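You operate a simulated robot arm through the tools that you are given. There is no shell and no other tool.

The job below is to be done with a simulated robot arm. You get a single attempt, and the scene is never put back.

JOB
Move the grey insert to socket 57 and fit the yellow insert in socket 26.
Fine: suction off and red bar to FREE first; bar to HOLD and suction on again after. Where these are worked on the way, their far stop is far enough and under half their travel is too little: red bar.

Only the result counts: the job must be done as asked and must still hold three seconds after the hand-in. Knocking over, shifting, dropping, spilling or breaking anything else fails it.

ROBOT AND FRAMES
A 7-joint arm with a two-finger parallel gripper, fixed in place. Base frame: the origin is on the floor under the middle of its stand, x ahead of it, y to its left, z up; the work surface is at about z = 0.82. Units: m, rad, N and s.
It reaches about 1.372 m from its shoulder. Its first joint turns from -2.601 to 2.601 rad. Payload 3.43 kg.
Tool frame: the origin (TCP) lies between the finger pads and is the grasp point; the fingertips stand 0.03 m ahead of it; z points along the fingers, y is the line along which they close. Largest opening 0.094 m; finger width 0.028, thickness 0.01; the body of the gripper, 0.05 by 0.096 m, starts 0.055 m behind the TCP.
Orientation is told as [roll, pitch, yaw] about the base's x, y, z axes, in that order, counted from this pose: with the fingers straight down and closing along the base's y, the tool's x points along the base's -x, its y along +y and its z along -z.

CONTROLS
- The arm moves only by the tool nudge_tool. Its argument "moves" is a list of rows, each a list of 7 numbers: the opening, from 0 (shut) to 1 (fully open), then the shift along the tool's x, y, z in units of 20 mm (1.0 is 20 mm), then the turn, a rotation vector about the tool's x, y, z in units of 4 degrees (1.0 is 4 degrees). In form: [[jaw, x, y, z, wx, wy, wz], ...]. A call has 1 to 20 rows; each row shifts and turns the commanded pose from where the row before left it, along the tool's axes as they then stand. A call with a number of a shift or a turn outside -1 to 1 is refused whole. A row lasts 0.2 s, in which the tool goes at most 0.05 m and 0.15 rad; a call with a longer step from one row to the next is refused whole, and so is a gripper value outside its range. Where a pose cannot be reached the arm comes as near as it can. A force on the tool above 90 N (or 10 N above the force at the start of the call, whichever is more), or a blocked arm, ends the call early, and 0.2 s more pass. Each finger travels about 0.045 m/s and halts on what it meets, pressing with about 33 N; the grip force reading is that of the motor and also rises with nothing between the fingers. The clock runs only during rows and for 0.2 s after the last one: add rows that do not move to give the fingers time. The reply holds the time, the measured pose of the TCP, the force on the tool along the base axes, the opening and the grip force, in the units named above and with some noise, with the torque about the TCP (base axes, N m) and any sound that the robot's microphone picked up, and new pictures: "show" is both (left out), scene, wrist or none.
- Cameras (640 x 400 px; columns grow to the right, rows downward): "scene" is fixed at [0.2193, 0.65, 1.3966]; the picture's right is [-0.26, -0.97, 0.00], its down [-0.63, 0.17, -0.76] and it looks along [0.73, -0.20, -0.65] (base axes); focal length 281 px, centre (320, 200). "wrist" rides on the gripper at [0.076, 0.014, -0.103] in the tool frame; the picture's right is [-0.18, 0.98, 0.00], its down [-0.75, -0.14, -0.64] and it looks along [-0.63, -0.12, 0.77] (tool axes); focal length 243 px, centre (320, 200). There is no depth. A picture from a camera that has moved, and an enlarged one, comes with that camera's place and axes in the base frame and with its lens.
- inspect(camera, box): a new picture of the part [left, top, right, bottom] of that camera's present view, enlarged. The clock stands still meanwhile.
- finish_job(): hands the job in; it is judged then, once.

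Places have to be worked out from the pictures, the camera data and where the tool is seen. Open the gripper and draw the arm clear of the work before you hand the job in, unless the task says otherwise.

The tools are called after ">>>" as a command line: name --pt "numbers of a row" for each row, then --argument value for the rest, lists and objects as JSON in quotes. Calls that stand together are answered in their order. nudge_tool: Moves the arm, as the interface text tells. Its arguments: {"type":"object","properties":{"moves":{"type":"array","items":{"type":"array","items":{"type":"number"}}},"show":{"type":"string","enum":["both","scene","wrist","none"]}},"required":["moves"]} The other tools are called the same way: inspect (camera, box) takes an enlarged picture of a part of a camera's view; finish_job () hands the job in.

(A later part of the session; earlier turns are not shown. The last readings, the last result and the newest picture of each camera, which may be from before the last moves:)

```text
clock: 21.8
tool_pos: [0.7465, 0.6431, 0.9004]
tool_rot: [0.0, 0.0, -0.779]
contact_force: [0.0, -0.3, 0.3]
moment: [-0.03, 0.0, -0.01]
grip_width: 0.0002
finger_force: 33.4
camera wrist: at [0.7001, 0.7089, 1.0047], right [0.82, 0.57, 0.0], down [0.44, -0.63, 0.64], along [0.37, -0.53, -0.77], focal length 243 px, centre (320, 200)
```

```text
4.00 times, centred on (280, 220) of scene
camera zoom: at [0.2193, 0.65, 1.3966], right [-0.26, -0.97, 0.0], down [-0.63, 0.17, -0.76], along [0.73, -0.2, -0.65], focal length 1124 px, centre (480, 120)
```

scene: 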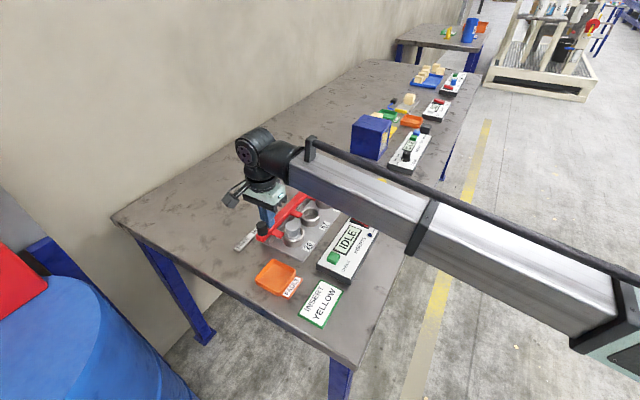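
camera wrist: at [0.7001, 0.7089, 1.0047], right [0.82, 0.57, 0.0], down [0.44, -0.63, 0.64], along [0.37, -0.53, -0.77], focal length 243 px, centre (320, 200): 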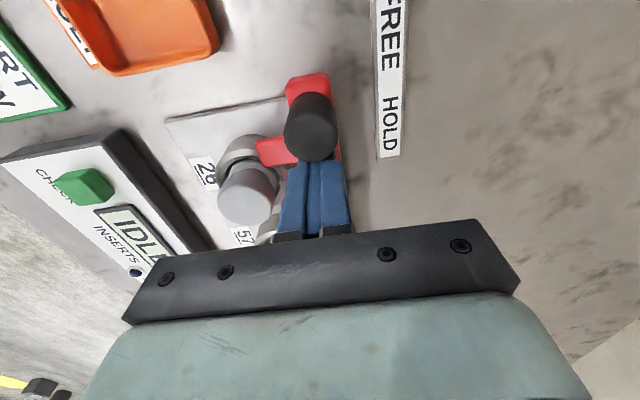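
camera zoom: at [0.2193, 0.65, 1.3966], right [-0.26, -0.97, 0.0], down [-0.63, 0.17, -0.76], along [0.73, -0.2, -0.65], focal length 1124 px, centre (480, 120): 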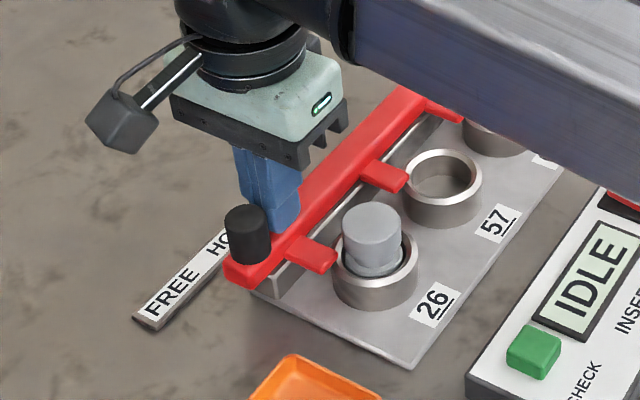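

The bar is sliding freely and has moved about 20 mm. I'll push on toward its far stop.

>>> nudge_tool --pt "0 0.3 0 0 0 0 0" --pt "0 0.3 0 0 0 0 0" --pt "0 0.3 0 0 0 0 0" --pt "0 0.3 0 0 0 0 0"

>>> inspect --camera "scene" --box '[220, 170, 340, 270]'

```text
clock: 22.8
tool_pos: [0.7333, 0.6562, 0.902]
tool_rot: [0.0, -0.008, -0.783]
contact_force: [32.0, -28.9, 1.6]
moment: [-0.39, 0.21, -0.06]
grip_width: 0.0
finger_force: 33.5
camera wrist: at [0.6879, 0.7218, 1.0043], right [0.82, 0.57, 0.0], down [0.43, -0.63, 0.65], along [0.37, -0.53, -0.76], focal length 243 px, centre (320, 200)
```

scene: 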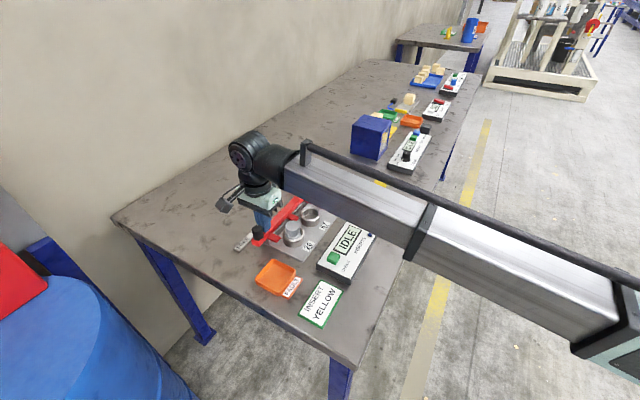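
wrist: 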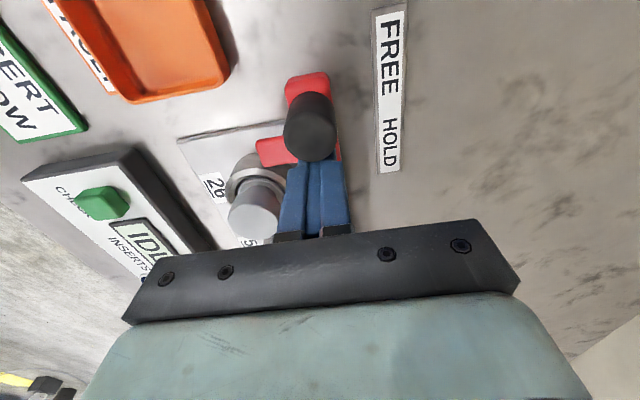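

```text
4.00 times, centred on (280, 220) of scene
camera zoom: at [0.2193, 0.65, 1.3966], right [-0.26, -0.97, 0.0], down [-0.63, 0.17, -0.76], along [0.73, -0.2, -0.65], focal length 1124 px, centre (480, 120)
```

zoom: 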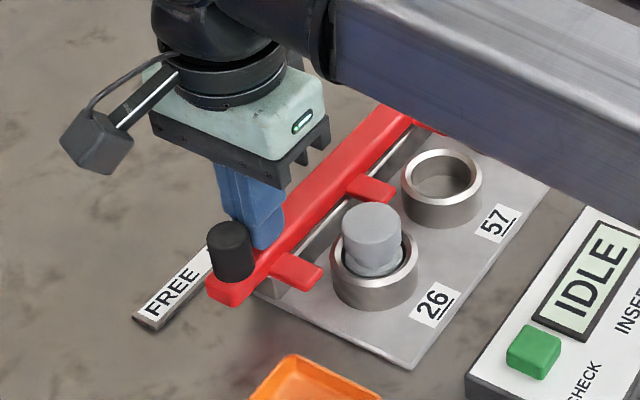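

The force rose to about 43 N after roughly 39 mm of bar travel, so the bar is at its far FREE stop. I'll back the fingers off the knob, lift, and check the bar stays put.

>>> nudge_tool --pt "0 -0.35 0 0 0 0 0" --pt "0 -0.35 0 0 0 0 0" --pt "0 0 0 -1 0 0 0" --pt "0 0 0 -1 0 0 0" --pt "0.3 0 0 -1 0 0 0" --pt "0.64 0 0 -1 0 0 0" --pt "0.64 0 0 -1 0 0 0" --pt "0.64 0 0 0 0 0 0"

>>> inspect --camera "wrist" --box '[180, 40, 440, 210]'

>>> inspect --camera "scene" --box '[220, 170, 340, 270]'

```text
clock: 24.6
tool_pos: [0.7363, 0.6513, 1.0029]
tool_rot: [-0.002, 0.001, -0.779]
contact_force: [0.5, 1.1, 0.2]
moment: [-0.03, 0.01, 0.01]
grip_width: 0.0603
finger_force: 0.0
camera wrist: at [0.6929, 0.7158, 1.105], right [0.82, 0.57, 0.0], down [0.44, -0.63, 0.64], along [0.37, -0.53, -0.77], focal length 243 px, centre (320, 200)
```

scene: 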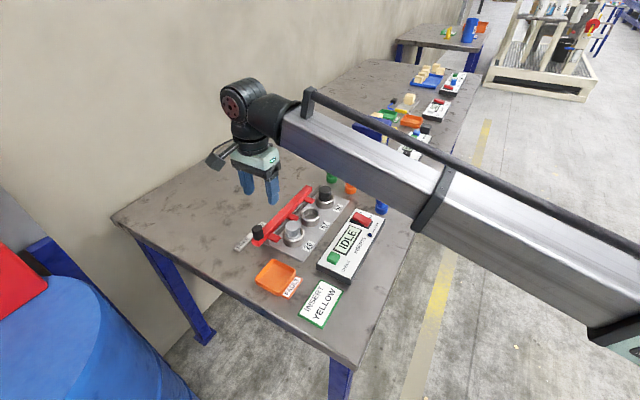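
wrist: 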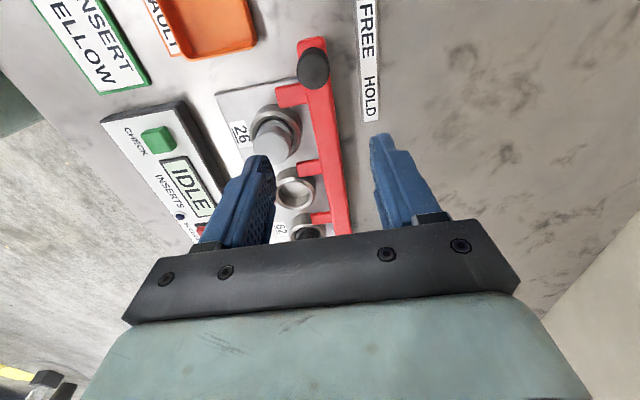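

```text
2.35 times, centred on (310, 125) of wrist
camera zoom: at [0.6929, 0.7158, 1.105], right [0.82, 0.57, 0.0], down [0.44, -0.63, 0.64], along [0.37, -0.53, -0.77], focal length 571 px, centre (344, 376)
```

zoom: 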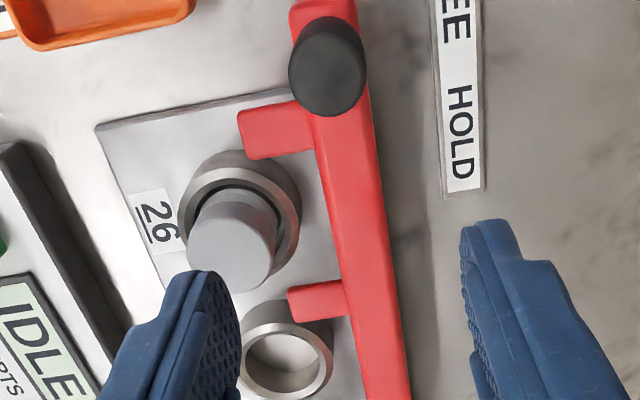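

```text
4.00 times, centred on (280, 220) of scene
camera zoom: at [0.2193, 0.65, 1.3966], right [-0.26, -0.97, 0.0], down [-0.63, 0.17, -0.76], along [0.73, -0.2, -0.65], focal length 1124 px, centre (480, 120)
```

zoom: 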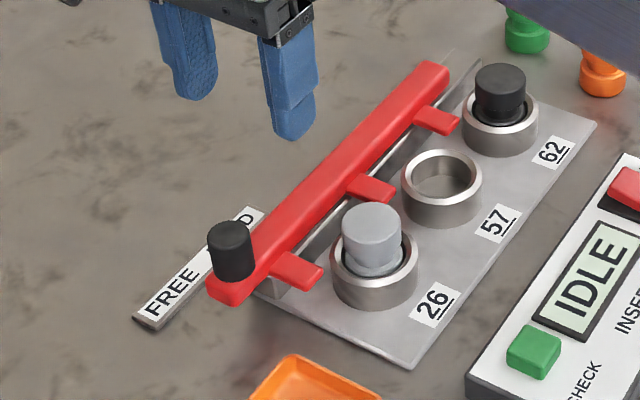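

The bar stays at FREE and all three tabs are clear of the sockets. Next is the grey insert, whose top centre I place near (0.720, 0.588, 0.884). I'll hover the open gripper over it and refine from there.

>>> nudge_tool --pt "0.64 -0.547 -0.943 0.5 0 0 0" --pt "0.64 -0.547 -0.943 0.5 0 0 0" --pt "0.64 -0.547 -0.943 0.5 0 0 0" --pt "0.64 0 0 0.5 0 0 0" --pt "0.64 0 0 0 0 0 0"

>>> inspect --camera "wrist" --box '[200, 40, 440, 210]'

>>> inspect --camera "scene" --box '[240, 170, 340, 260]'

```text
clock: 25.8
tool_pos: [0.7208, 0.5881, 0.9626]
tool_rot: [0.001, 0.0, -0.778]
contact_force: [-0.1, 0.4, 0.2]
moment: [-0.02, 0.04, 0.0]
grip_width: 0.0603
finger_force: 0.0
camera wrist: at [0.6765, 0.6524, 1.0655], right [0.82, 0.57, 0.0], down [0.44, -0.63, 0.64], along [0.37, -0.53, -0.77], focal length 243 px, centre (320, 200)
```

scene: 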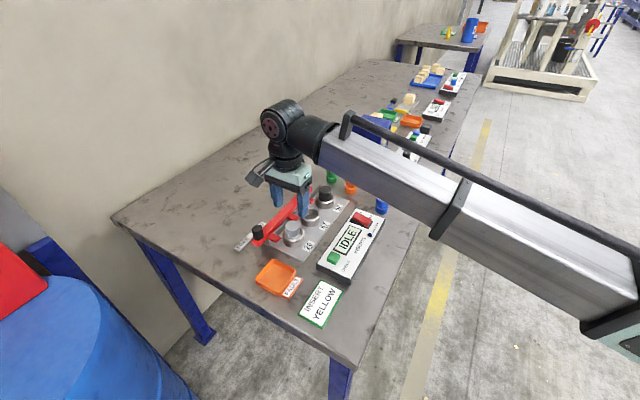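
wrist: 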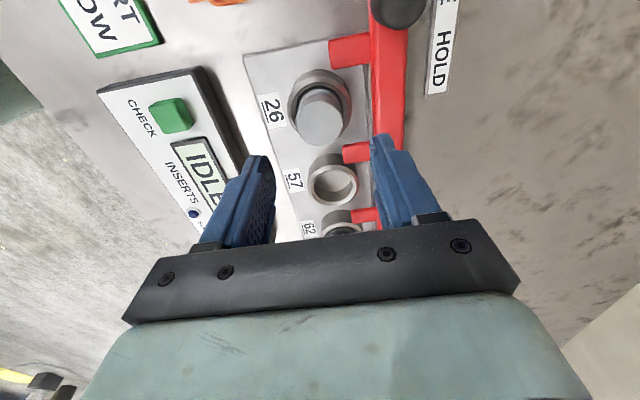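

```text
2.35 times, centred on (320, 125) of wrist
camera zoom: at [0.6765, 0.6524, 1.0655], right [0.82, 0.57, 0.0], down [0.44, -0.63, 0.64], along [0.37, -0.53, -0.77], focal length 571 px, centre (320, 376)
```

zoom: 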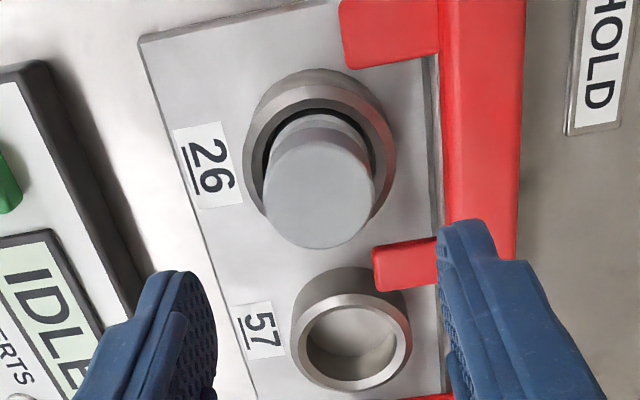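

```text
4.44 times, centred on (290, 215) of scene
camera zoom: at [0.2193, 0.65, 1.3966], right [-0.26, -0.97, 0.0], down [-0.63, 0.17, -0.76], along [0.73, -0.2, -0.65], focal length 1248 px, centre (453, 133)
```

zoom: 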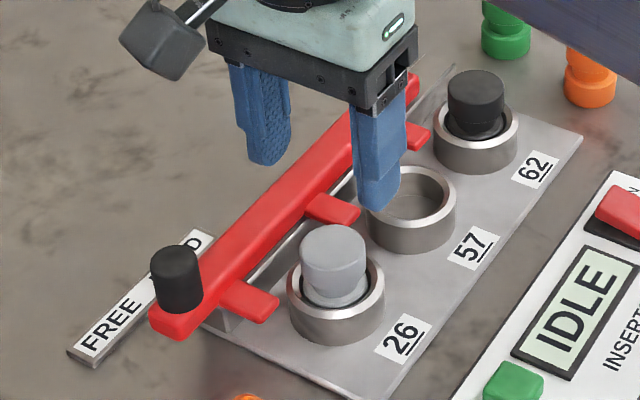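

The gripper is centred over the grey insert to within about 2 mm. The head spans roughly z 0.862–0.885. I'll go down with the fingers straddling it.

>>> nudge_tool --pt "0.64 0 0 0.9 0 0 0" --pt "0.64 0 0 0.9 0 0 0" --pt "0.64 0 0 0.8 0 0 0" --pt "0.64 0 0 0.6 0 0 0" --pt "0.64 0 0 0.35 0 0 0" --pt "0.64 0 0 0 0 0 0"

>>> inspect --camera "wrist" --box '[200, 40, 440, 210]'

>>> inspect --camera "scene" --box '[240, 170, 340, 260]'

```text
clock: 27.2
tool_pos: [0.7206, 0.5883, 0.8909]
tool_rot: [0.0, 0.001, -0.777]
contact_force: [0.8, -0.7, 0.4]
moment: [0.0, 0.0, 0.02]
grip_width: 0.0601
finger_force: 0.2
camera wrist: at [0.6764, 0.6529, 0.9939], right [0.82, 0.57, 0.0], down [0.44, -0.63, 0.64], along [0.37, -0.53, -0.77], focal length 243 px, centre (320, 200)
```

scene: 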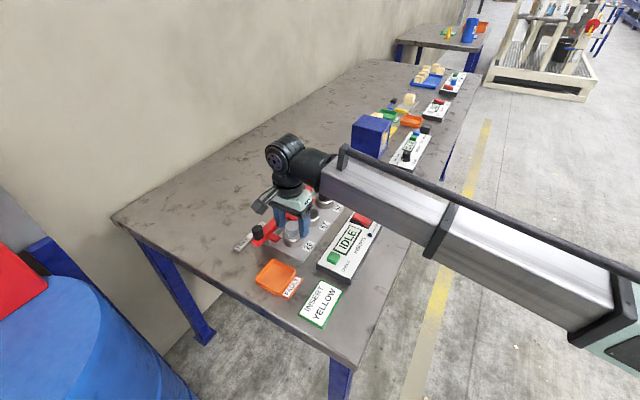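
wrist: 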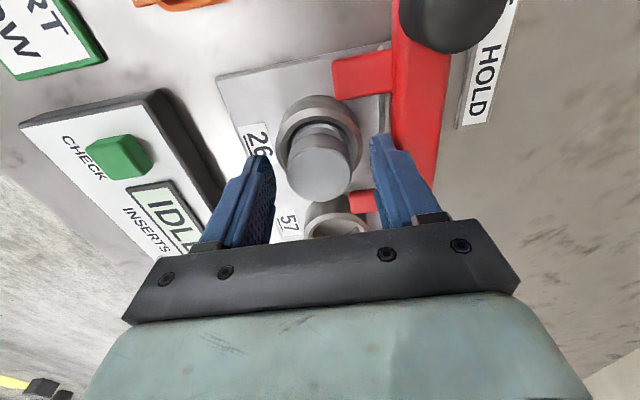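

```text
2.35 times, centred on (320, 125) of wrist
camera zoom: at [0.6764, 0.6529, 0.9939], right [0.82, 0.57, 0.0], down [0.44, -0.63, 0.64], along [0.37, -0.53, -0.77], focal length 571 px, centre (320, 376)
```

zoom: 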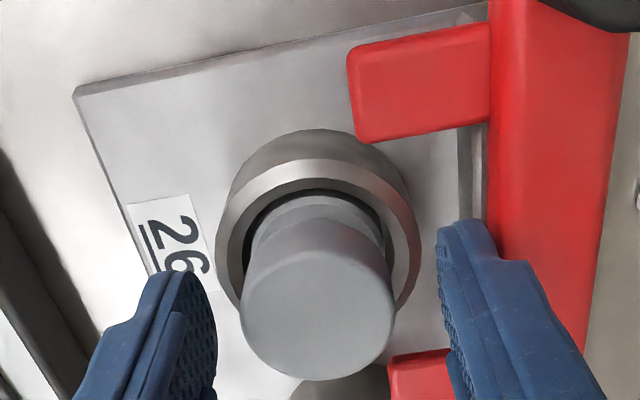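

```text
4.44 times, centred on (290, 215) of scene
camera zoom: at [0.2193, 0.65, 1.3966], right [-0.26, -0.97, 0.0], down [-0.63, 0.17, -0.76], along [0.73, -0.2, -0.65], focal length 1248 px, centre (453, 133)
```

zoom: 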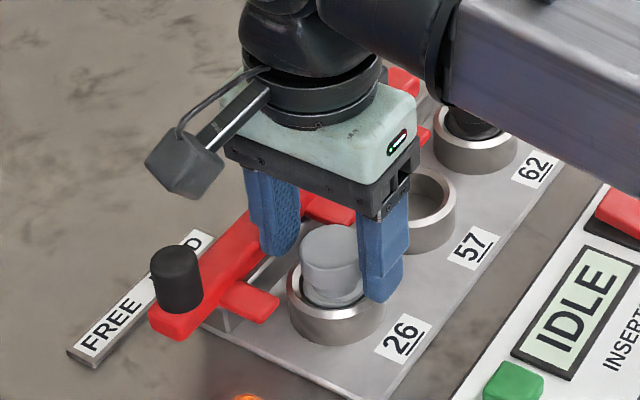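

The fingers straddle the grey head with room on both sides. I'll close on it now.

>>> nudge_tool --pt "0.3 0 0 0 0 0 0" --pt "0 0 0 0 0 0 0" --pt "0 0 0 0 0 0 0" --pt "0 0 0 0 0 0 0"

>>> inspect --camera "wrist" --box '[200, 40, 440, 210]'

```text
clock: 28.2
tool_pos: [0.7201, 0.5882, 0.8912]
tool_rot: [-0.002, 0.0, -0.778]
contact_force: [0.1, -0.6, -0.5]
moment: [-0.02, -0.01, -0.04]
grip_width: 0.0367
finger_force: 32.7
camera wrist: at [0.6764, 0.6529, 0.994], right [0.82, 0.57, 0.0], down [0.44, -0.63, 0.64], along [0.37, -0.53, -0.77], focal length 243 px, centre (320, 200)
```

scene: 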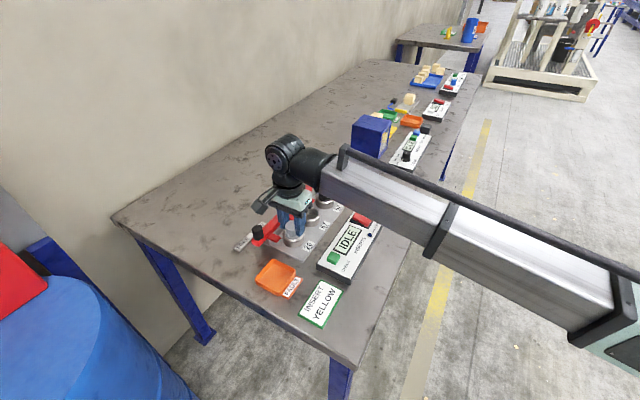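
wrist: 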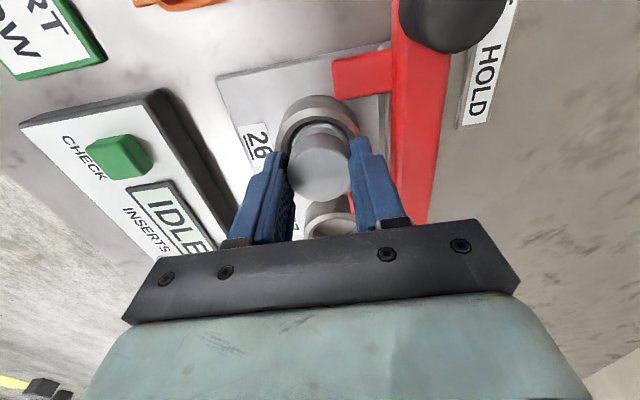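

```text
2.35 times, centred on (320, 125) of wrist
camera zoom: at [0.6764, 0.6529, 0.994], right [0.82, 0.57, 0.0], down [0.44, -0.63, 0.64], along [0.37, -0.53, -0.77], focal length 571 px, centre (320, 376)
```

zoom: 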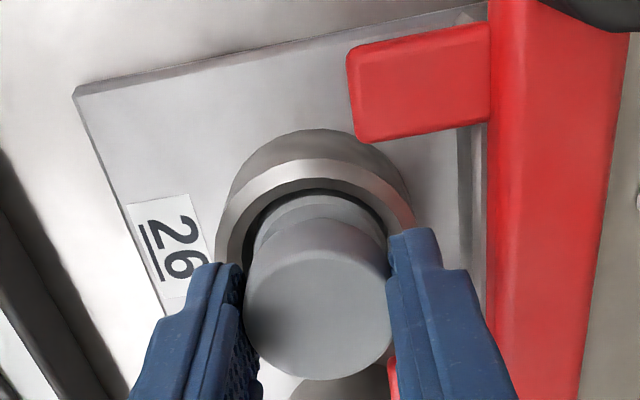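

The grip holds at 36.7 mm with 33 N. I'll lift straight up and check that the insert comes with it.

>>> nudge_tool --pt "0 0 0 -0.3 0 0 0" --pt "0 0 0 -0.5 0 0 0" --pt "0 0 0 -0.8 0 0 0" --pt "0 0 0 -0.8 0 0 0" --pt "0 0 0 -0.8 0 0 0" --pt "0 0 0 0 0 0 0"

>>> inspect --camera "wrist" --box '[200, 40, 440, 210]'

>>> inspect --camera "scene" --box '[240, 170, 340, 260]'

```text
clock: 29.6
tool_pos: [0.721, 0.5874, 0.9543]
tool_rot: [-0.001, 0.0, -0.778]
contact_force: [0.4, 0.4, -1.0]
moment: [-0.05, 0.02, 0.01]
grip_width: 0.0364
finger_force: 32.9
camera wrist: at [0.677, 0.6524, 1.0577], right [0.82, 0.57, 0.0], down [0.44, -0.63, 0.64], along [0.37, -0.53, -0.77], focal length 243 px, centre (320, 200)
```

scene: 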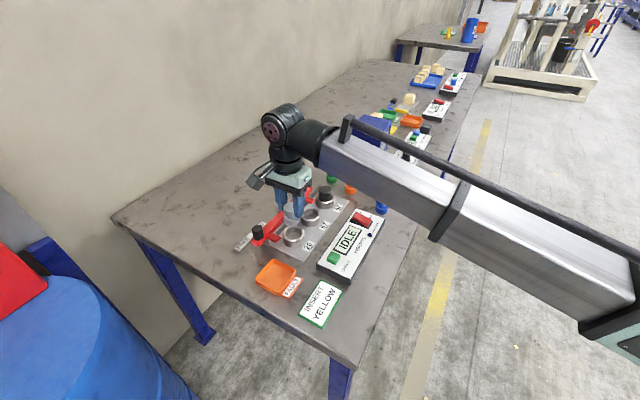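
wrist: 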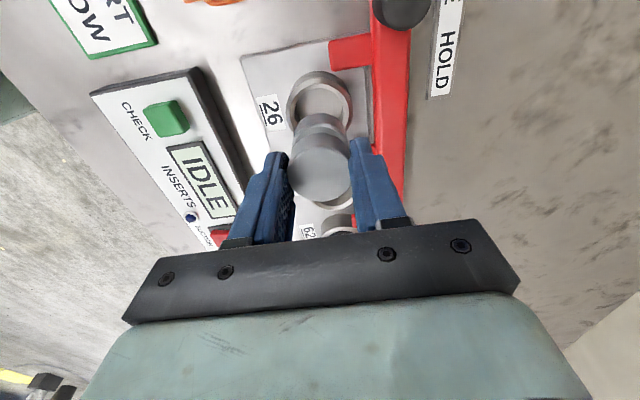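

```text
2.35 times, centred on (320, 125) of wrist
camera zoom: at [0.677, 0.6524, 1.0577], right [0.82, 0.57, 0.0], down [0.44, -0.63, 0.64], along [0.37, -0.53, -0.77], focal length 571 px, centre (320, 376)
```

zoom: 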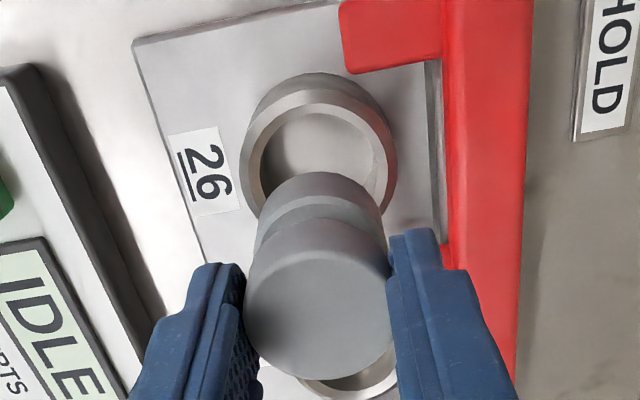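

```text
4.44 times, centred on (290, 215) of scene
camera zoom: at [0.2193, 0.65, 1.3966], right [-0.26, -0.97, 0.0], down [-0.63, 0.17, -0.76], along [0.73, -0.2, -0.65], focal length 1248 px, centre (453, 133)
```

zoom: 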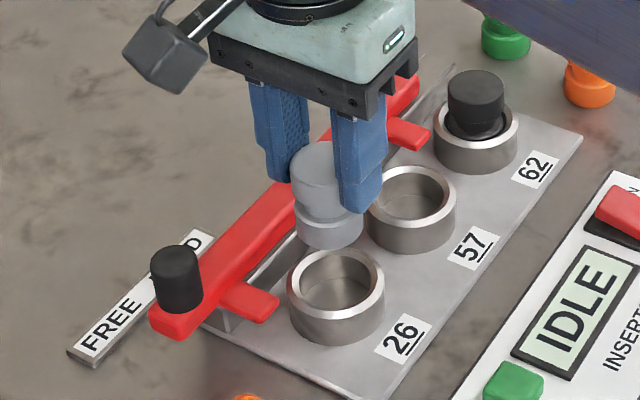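

The grey insert is out and held. I'll zoom in on the three socket rings to get an exact 26-to-57 offset.

>>> inspect --camera "scene" --box '[280, 215, 340, 255]'

>>> inspect --camera "scene" --box '[300, 180, 360, 220]'

```text
10.00 times, centred on (310, 235) of scene
camera zoom: at [0.2193, 0.65, 1.3966], right [-0.26, -0.97, 0.0], down [-0.63, 0.17, -0.76], along [0.73, -0.2, -0.65], focal length 2809 px, centre (420, -150)
```

zoom: 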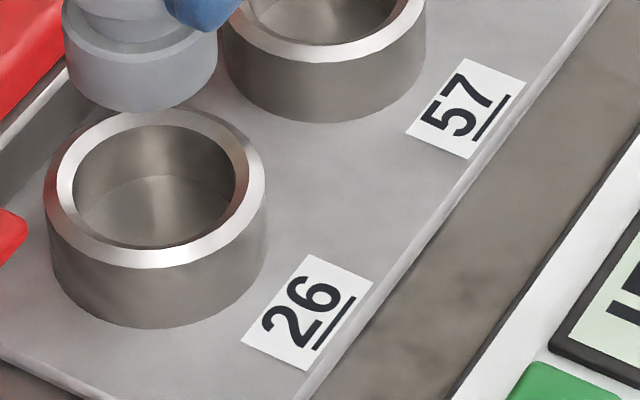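

```text
10.00 times, centred on (330, 200) of scene
camera zoom: at [0.2193, 0.65, 1.3966], right [-0.26, -0.97, 0.0], down [-0.63, 0.17, -0.76], along [0.73, -0.2, -0.65], focal length 2809 px, centre (220, 200)
```

zoom: 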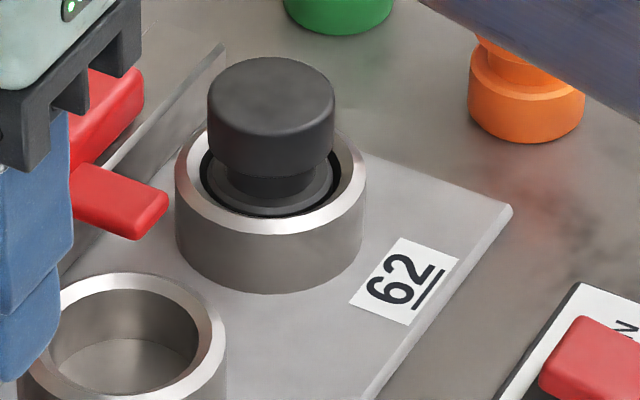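

By ring widths and columns the sockets are evenly spaced at about 85 mm along -45°, so 26→57 is (+0.060, -0.060). That's almost exactly -85 mm along tool x. I'll carry the insert across at this height.

>>> nudge_tool --pt "0 -0.851 0 0 0 0 0" --pt "0 -0.851 0 0 0 0 0" --pt "0 -0.851 0 0 0 0 0" --pt "0 -0.851 0 0 0 0 0" --pt "0 -0.851 -0.03 0 0 0 0" --pt "0 0 0 0 0 0 0"

>>> inspect --camera "wrist" --box '[200, 40, 440, 210]'

>>> inspect --camera "scene" --box '[280, 170, 355, 235]'

```text
clock: 31.0
tool_pos: [0.7812, 0.5271, 0.9545]
tool_rot: [0.0, -0.001, -0.778]
contact_force: [-0.9, -0.5, -0.2]
moment: [-0.03, 0.01, -0.02]
grip_width: 0.0365
finger_force: 33.0
camera wrist: at [0.7365, 0.5922, 1.0581], right [0.82, 0.57, 0.0], down [0.44, -0.63, 0.64], along [0.37, -0.53, -0.77], focal length 243 px, centre (320, 200)
```

scene: 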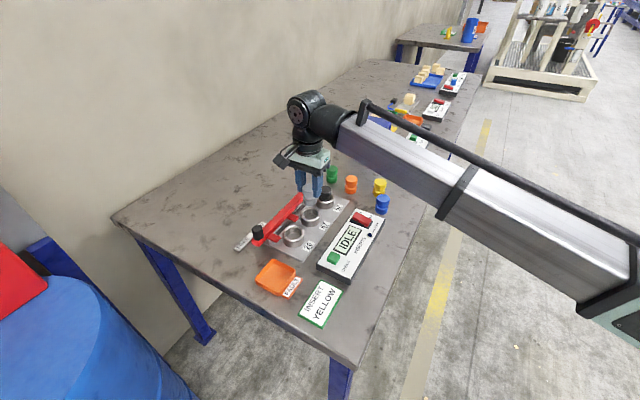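
wrist: 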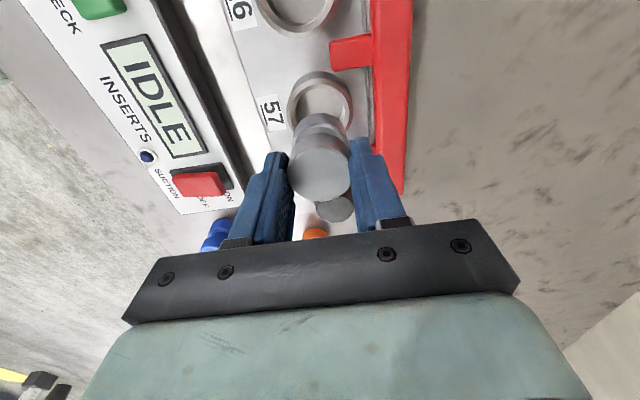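

```text
2.35 times, centred on (320, 125) of wrist
camera zoom: at [0.7365, 0.5922, 1.0581], right [0.82, 0.57, 0.0], down [0.44, -0.63, 0.64], along [0.37, -0.53, -0.77], focal length 571 px, centre (320, 376)
```

zoom: 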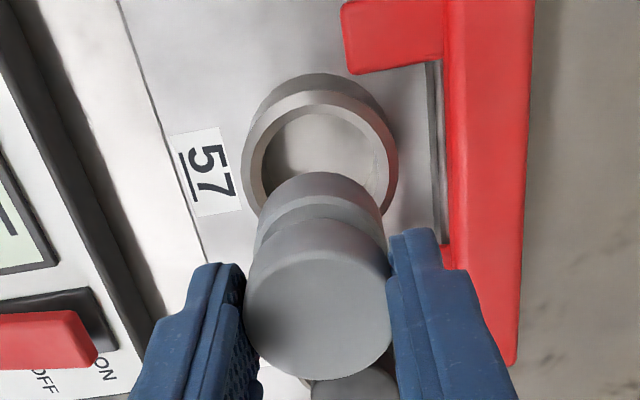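

```text
6.15 times, centred on (318, 202) of scene
camera zoom: at [0.2193, 0.65, 1.3966], right [-0.26, -0.97, 0.0], down [-0.63, 0.17, -0.76], along [0.73, -0.2, -0.65], focal length 1728 px, centre (335, 185)
```

zoom: 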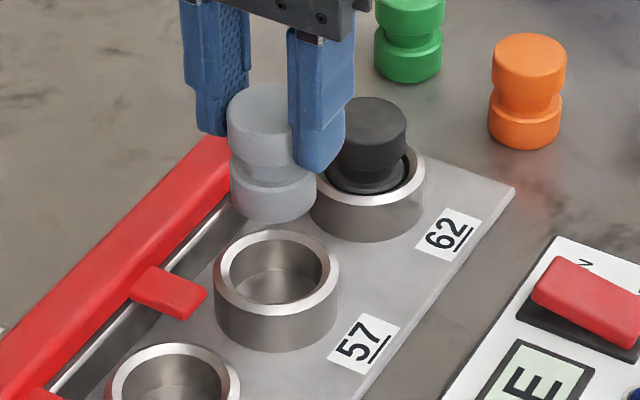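

The ring 57 pixels in the wrist picture match those of ring 26 from before the move, so the insert is aligned as well over 57. I'll lower it slowly and watch the force.

>>> nudge_tool --pt "0 0 0 0.8 0 0 0" --pt "0 0 0 0.7 0 0 0" --pt "0 0 0 0.4 0 0 0" --pt "0 0 0 0.3 0 0 0" --pt "0 0 0 0.3 0 0 0" --pt "0 0 0 0 0 0 0"

>>> inspect --camera "scene" --box '[280, 170, 355, 235]'

```text
clock: 32.4
tool_pos: [0.7811, 0.5278, 0.9052]
tool_rot: [0.001, -0.001, -0.779]
contact_force: [-0.3, -0.1, -0.4]
moment: [0.0, 0.01, -0.01]
grip_width: 0.0365
finger_force: 32.9
camera wrist: at [0.7365, 0.5924, 1.0078], right [0.82, 0.57, 0.0], down [0.44, -0.63, 0.64], along [0.37, -0.53, -0.77], focal length 243 px, centre (320, 200)
```

scene: 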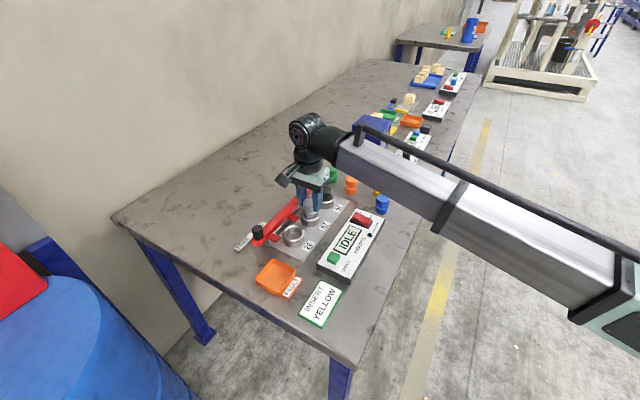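
wrist: 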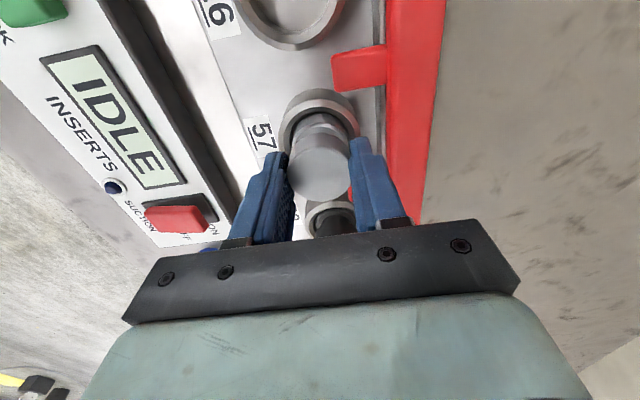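

```text
6.15 times, centred on (318, 202) of scene
camera zoom: at [0.2193, 0.65, 1.3966], right [-0.26, -0.97, 0.0], down [-0.63, 0.17, -0.76], along [0.73, -0.2, -0.65], focal length 1728 px, centre (335, 185)
```

zoom: 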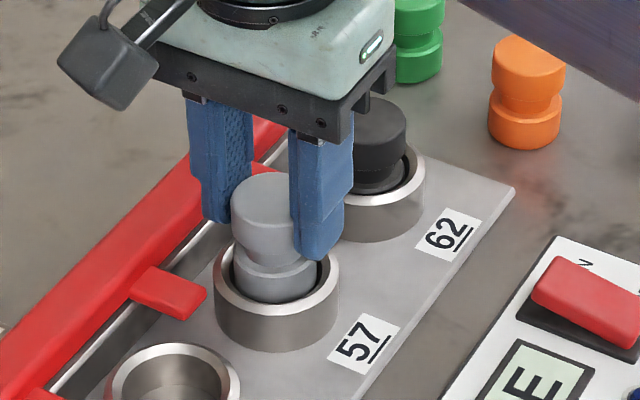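

The insert has entered ring 57 with no contact force and about 14 mm to go. I'll lower it to its seat.

>>> nudge_tool --pt "0 0 0 0.25 0 0 0" --pt "0 0 0 0.2 0 0 0" --pt "0 0 0 0.15 0 0 0" --pt "0 0 0 0.08 0 0 0" --pt "0 0 0 0 0 0 0"

>>> inspect --camera "scene" --box '[280, 170, 355, 235]'

```text
clock: 33.6
tool_pos: [0.7811, 0.5281, 0.8915]
tool_rot: [0.0, 0.001, -0.778]
contact_force: [0.0, 0.9, 0.2]
moment: [-0.04, 0.02, -0.01]
grip_width: 0.0366
finger_force: 32.5
camera wrist: at [0.7368, 0.5923, 0.9941], right [0.82, 0.57, 0.0], down [0.44, -0.63, 0.64], along [0.37, -0.53, -0.77], focal length 243 px, centre (320, 200)
```

scene: 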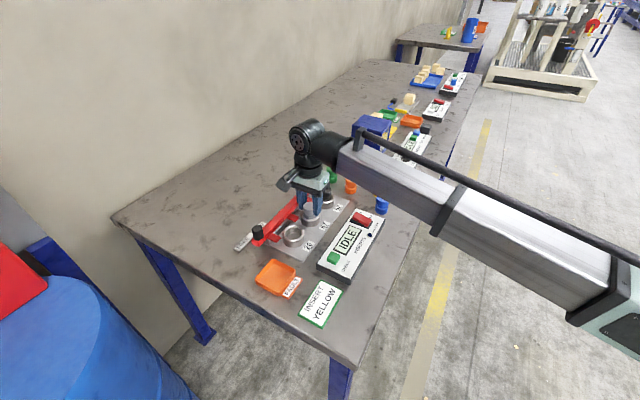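
wrist: 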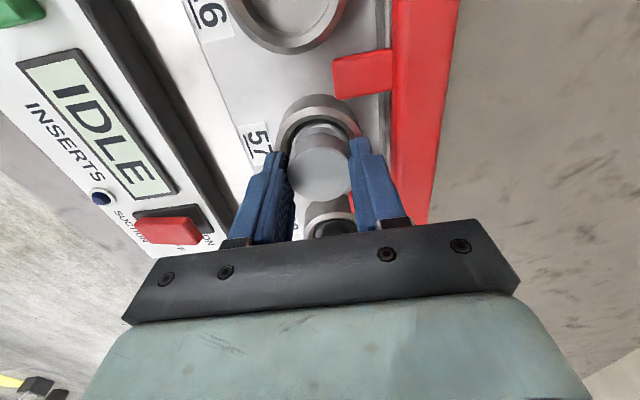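

```text
6.15 times, centred on (318, 202) of scene
camera zoom: at [0.2193, 0.65, 1.3966], right [-0.26, -0.97, 0.0], down [-0.63, 0.17, -0.76], along [0.73, -0.2, -0.65], focal length 1728 px, centre (335, 185)
```

zoom: 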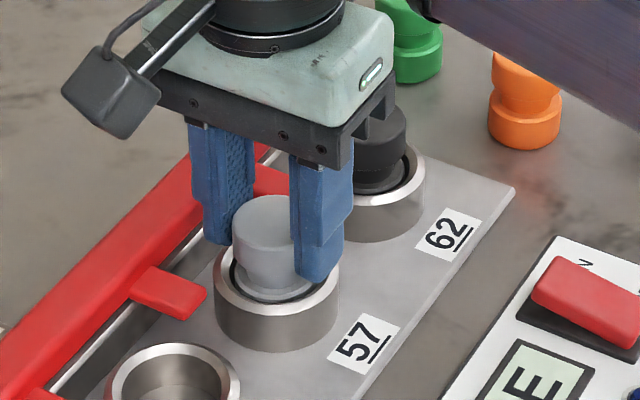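

The tool is back at the height it gripped at, so the insert sits on, or within a millimetre of, the floor of socket 57. I'll open and lift straight up.

>>> nudge_tool --pt "0.45 0 0 0 0 0 0" --pt "0.6 0 0 0 0 0 0" --pt "0.64 0 0 0 0 0 0" --pt "0.64 0 0 -0.5 0 0 0" --pt "0.64 0 0 -0.9 0 0 0" --pt "0.64 0 0 -1 0 0 0" --pt "0.64 0 0 -1 0 0 0" --pt "0.64 0 0 -1 0 0 0" --pt "0.64 0 0 -1 0 0 0" --pt "0.64 0 0 0 0 0 0"

>>> inspect --camera "scene" --box '[280, 170, 355, 235]'

>>> inspect --camera "scene" --box '[310, 150, 410, 220]'

```text
clock: 35.8
tool_pos: [0.7817, 0.5279, 0.9989]
tool_rot: [-0.001, 0.0, -0.778]
contact_force: [0.2, 0.1, 0.2]
moment: [-0.04, -0.01, 0.0]
grip_width: 0.0601
finger_force: 0.1
camera wrist: at [0.737, 0.5921, 1.1028], right [0.82, 0.57, 0.0], down [0.44, -0.63, 0.64], along [0.37, -0.53, -0.77], focal length 243 px, centre (320, 200)
```

scene: 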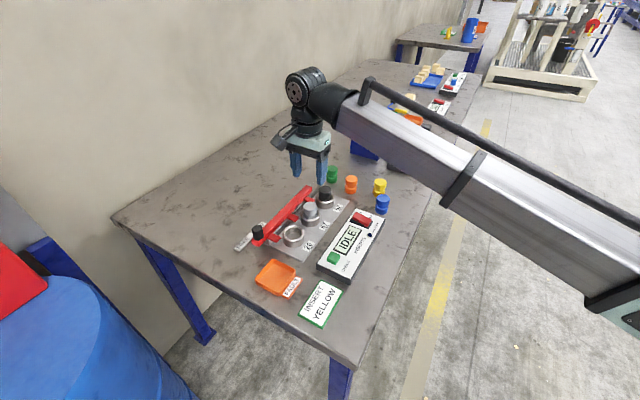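
wrist: 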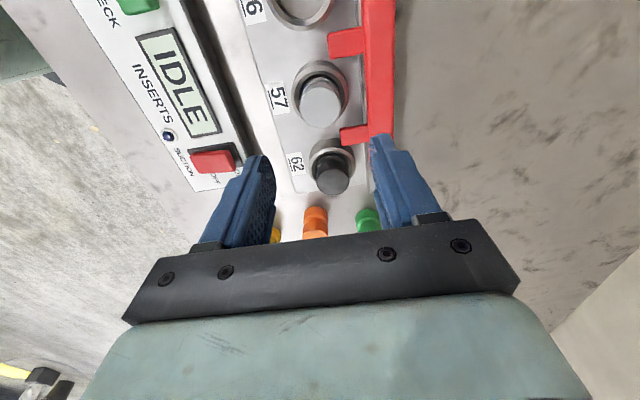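

```text
6.15 times, centred on (318, 202) of scene
camera zoom: at [0.2193, 0.65, 1.3966], right [-0.26, -0.97, 0.0], down [-0.63, 0.17, -0.76], along [0.73, -0.2, -0.65], focal length 1728 px, centre (335, 185)
```

zoom: 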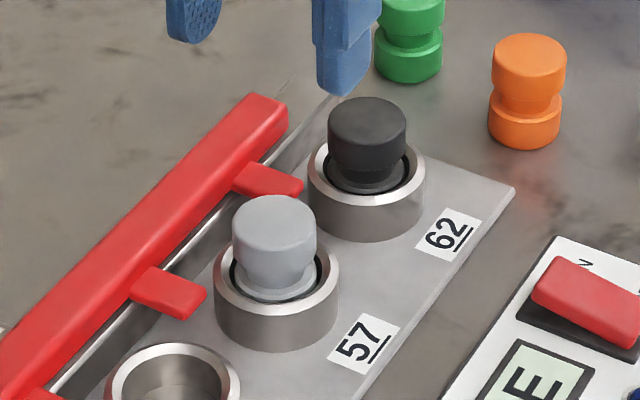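

```text
5.71 times, centred on (360, 185) of scene
camera zoom: at [0.2193, 0.65, 1.3966], right [-0.26, -0.97, 0.0], down [-0.63, 0.17, -0.76], along [0.73, -0.2, -0.65], focal length 1605 px, centre (91, 286)
```

zoom: 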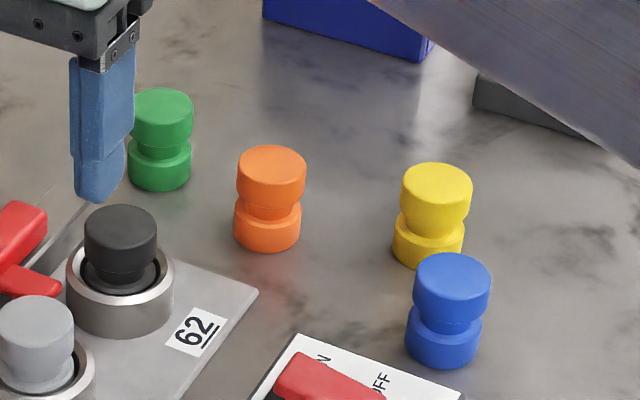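

The grey insert is seated in 57 just as it sat in 26. Next is the yellow insert, which I place near (0.851, 0.283). I'll fly there at a safe height and hover over it.

>>> nudge_tool --pt "0.64 -0.922 -0.524 0 0 0 0" --pt "0.64 -0.922 -0.524 0 0 0 0" --pt "0.64 -0.922 -0.524 0 0 0 0" --pt "0.64 -0.922 -0.524 0 0 0 0" --pt "0.64 -0.922 -0.524 0 0 0 0" --pt "0.64 -0.922 -0.524 0 0 0 0" --pt "0.64 -0.922 -0.524 0 0 0 0" --pt "0.64 -0.922 -0.524 0 0 0 0" --pt "0.64 -0.922 -0.524 0 0 0 0" --pt "0.64 -0.922 -0.524 0 0 0 0" --pt "0.64 -0.922 -0.524 0 0 0 0" --pt "0.64 -0.922 -0.524 0 0 0 0" --pt "0.64 0 0 0.9 0 0 0" --pt "0.64 0 0 0.9 0 0 0" --pt "0.64 0 0 0 0 0 0"

>>> inspect --camera "wrist" --box '[200, 40, 440, 210]'

>>> inspect --camera "scene" --box '[310, 150, 410, 220]'

```text
clock: 39.0
tool_pos: [0.8504, 0.2814, 0.9622]
tool_rot: [-0.002, -0.001, -0.779]
contact_force: [-0.6, 0.4, 0.4]
moment: [0.01, 0.0, 0.0]
grip_width: 0.0604
finger_force: 0.1
camera wrist: at [0.8054, 0.3473, 1.0659], right [0.82, 0.57, 0.0], down [0.44, -0.63, 0.64], along [0.37, -0.53, -0.77], focal length 243 px, centre (320, 200)
```

scene: 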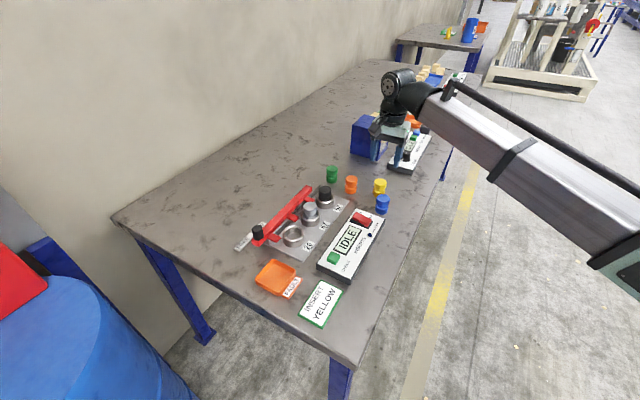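
wrist: 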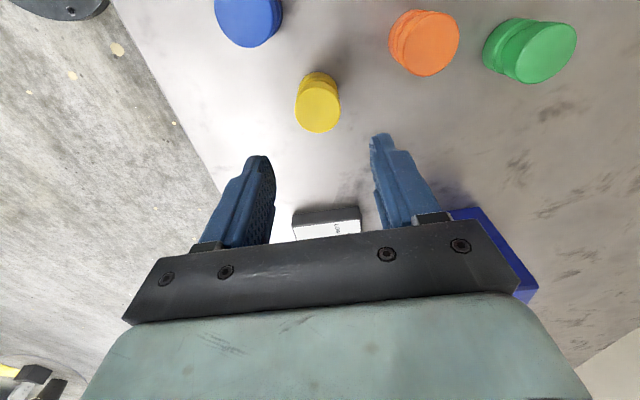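

```text
2.35 times, centred on (320, 125) of wrist
camera zoom: at [0.8054, 0.3473, 1.0659], right [0.82, 0.57, 0.0], down [0.44, -0.63, 0.64], along [0.37, -0.53, -0.77], focal length 571 px, centre (320, 376)
```

zoom: 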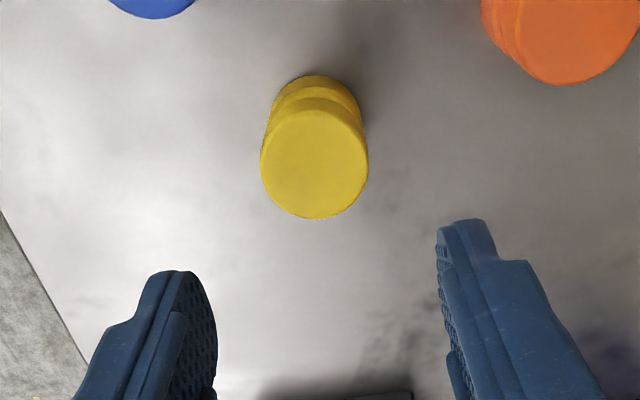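

```text
5.71 times, centred on (360, 185) of scene
camera zoom: at [0.2193, 0.65, 1.3966], right [-0.26, -0.97, 0.0], down [-0.63, 0.17, -0.76], along [0.73, -0.2, -0.65], focal length 1605 px, centre (91, 286)
```

zoom: 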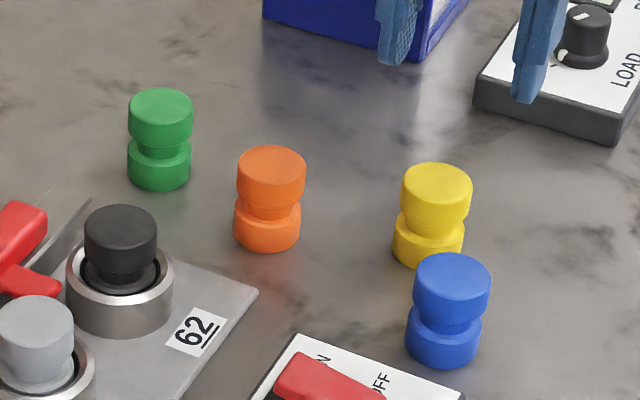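

The yellow insert's top lies about 6–9 mm toward the camera side of the TCP, near (0.845, 0.286, 0.871). I want to grip it with the same offset I had on the grey one, so I'll shift 6 mm and lower part way.

>>> nudge_tool --pt "0.64 0.3 0 0 0 0 0" --pt "0.64 0 0 0.9 0 0 0" --pt "0.64 0 0 0.9 0 0 0" --pt "0.64 0 0 0.9 0 0 0" --pt "0.64 0 0 0.5 0 0 0" --pt "0.64 0 0 0 0 0 0"

>>> inspect --camera "wrist" --box '[200, 40, 440, 210]'

>>> inspect --camera "scene" --box '[330, 150, 430, 220]'

```text
clock: 40.4
tool_pos: [0.846, 0.2863, 0.8995]
tool_rot: [0.0, -0.001, -0.778]
contact_force: [-0.2, -0.1, 0.0]
moment: [-0.01, -0.01, 0.0]
grip_width: 0.0601
finger_force: 0.0
camera wrist: at [0.8014, 0.3518, 1.0022], right [0.82, 0.57, 0.0], down [0.44, -0.63, 0.64], along [0.37, -0.53, -0.77], focal length 243 px, centre (320, 200)
```

scene: 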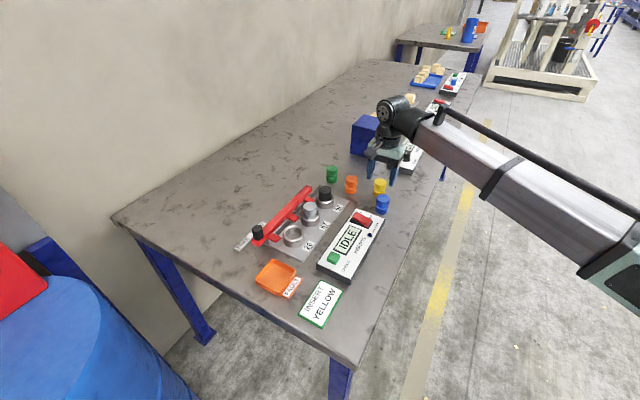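
wrist: 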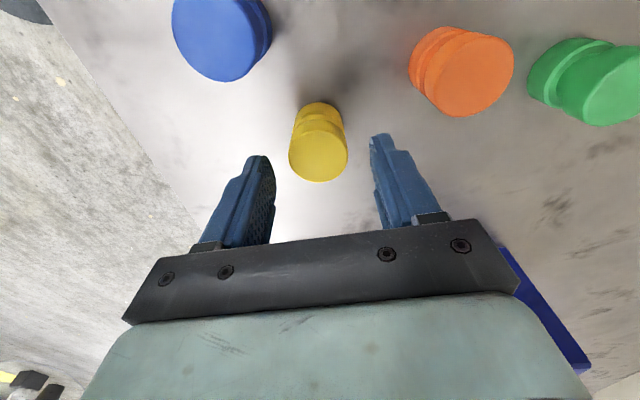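

```text
2.35 times, centred on (320, 125) of wrist
camera zoom: at [0.8014, 0.3518, 1.0022], right [0.82, 0.57, 0.0], down [0.44, -0.63, 0.64], along [0.37, -0.53, -0.77], focal length 571 px, centre (320, 376)
```

zoom: 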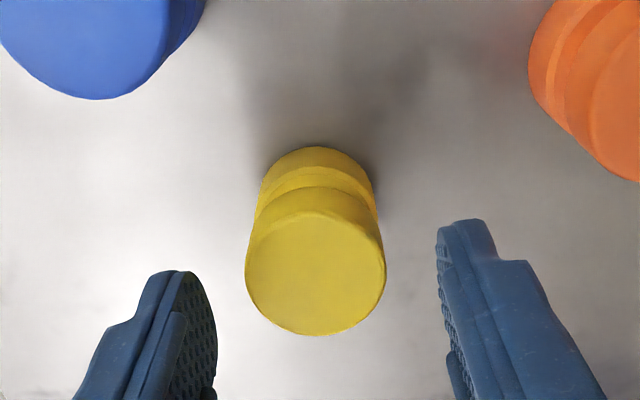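

```text
5.71 times, centred on (380, 185) of scene
camera zoom: at [0.2193, 0.65, 1.3966], right [-0.26, -0.97, 0.0], down [-0.63, 0.17, -0.76], along [0.73, -0.2, -0.65], focal length 1605 px, centre (-23, 286)
```

zoom: 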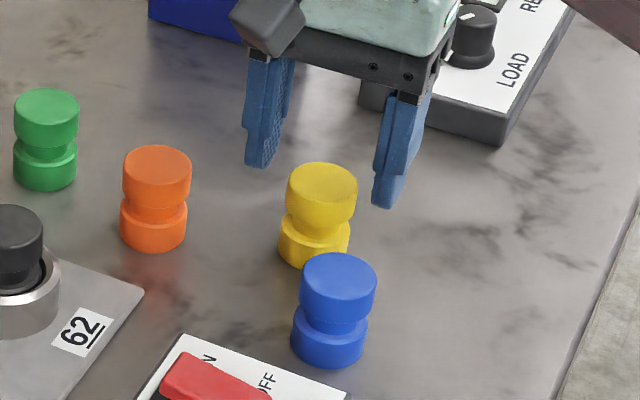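

The insert is well placed between the fingers. I'll lower the last 22 mm to the same relative height I used on the grey one and compare pixels before closing.

>>> nudge_tool --pt "0.64 0 0 0.6 0 0 0" --pt "0.64 0 0 0.5 0 0 0" --pt "0.64 0 0 0 0 0 0"

>>> inspect --camera "wrist" --box '[200, 40, 440, 210]'

>>> inspect --camera "scene" --box '[330, 150, 430, 220]'

```text
clock: 41.2
tool_pos: [0.8446, 0.2876, 0.8759]
tool_rot: [0.0, 0.001, -0.779]
contact_force: [-0.2, -0.9, 0.4]
moment: [0.0, 0.0, -0.02]
grip_width: 0.0603
finger_force: 0.2
camera wrist: at [0.8014, 0.3519, 0.9798], right [0.82, 0.57, 0.0], down [0.44, -0.63, 0.64], along [0.37, -0.53, -0.77], focal length 243 px, centre (320, 200)
```

scene: 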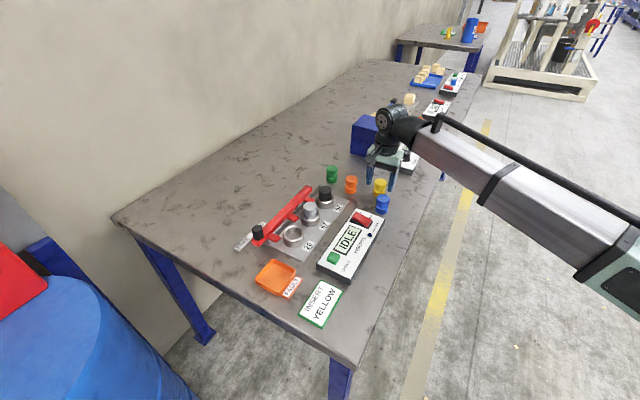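
wrist: 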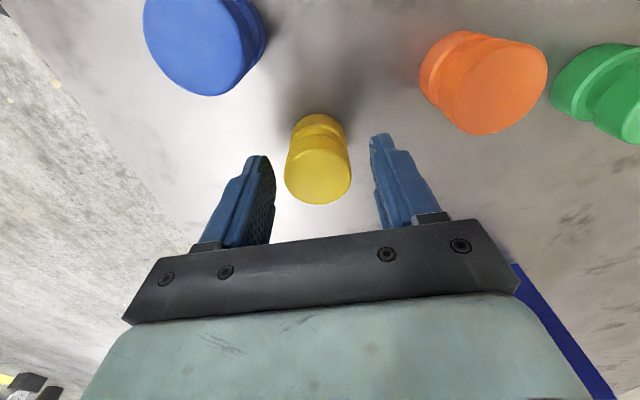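

```text
2.35 times, centred on (320, 125) of wrist
camera zoom: at [0.8014, 0.3519, 0.9798], right [0.82, 0.57, 0.0], down [0.44, -0.63, 0.64], along [0.37, -0.53, -0.77], focal length 571 px, centre (320, 376)
```

zoom: 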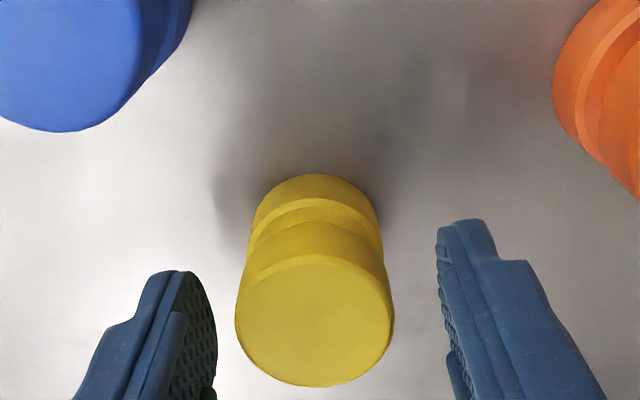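

```text
5.71 times, centred on (380, 185) of scene
camera zoom: at [0.2193, 0.65, 1.3966], right [-0.26, -0.97, 0.0], down [-0.63, 0.17, -0.76], along [0.73, -0.2, -0.65], focal length 1605 px, centre (-23, 286)
```

zoom: 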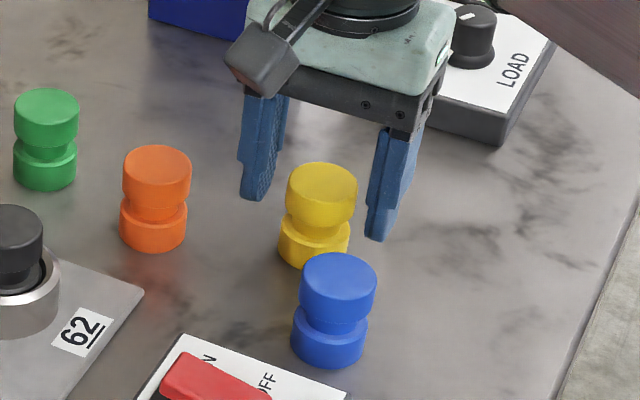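

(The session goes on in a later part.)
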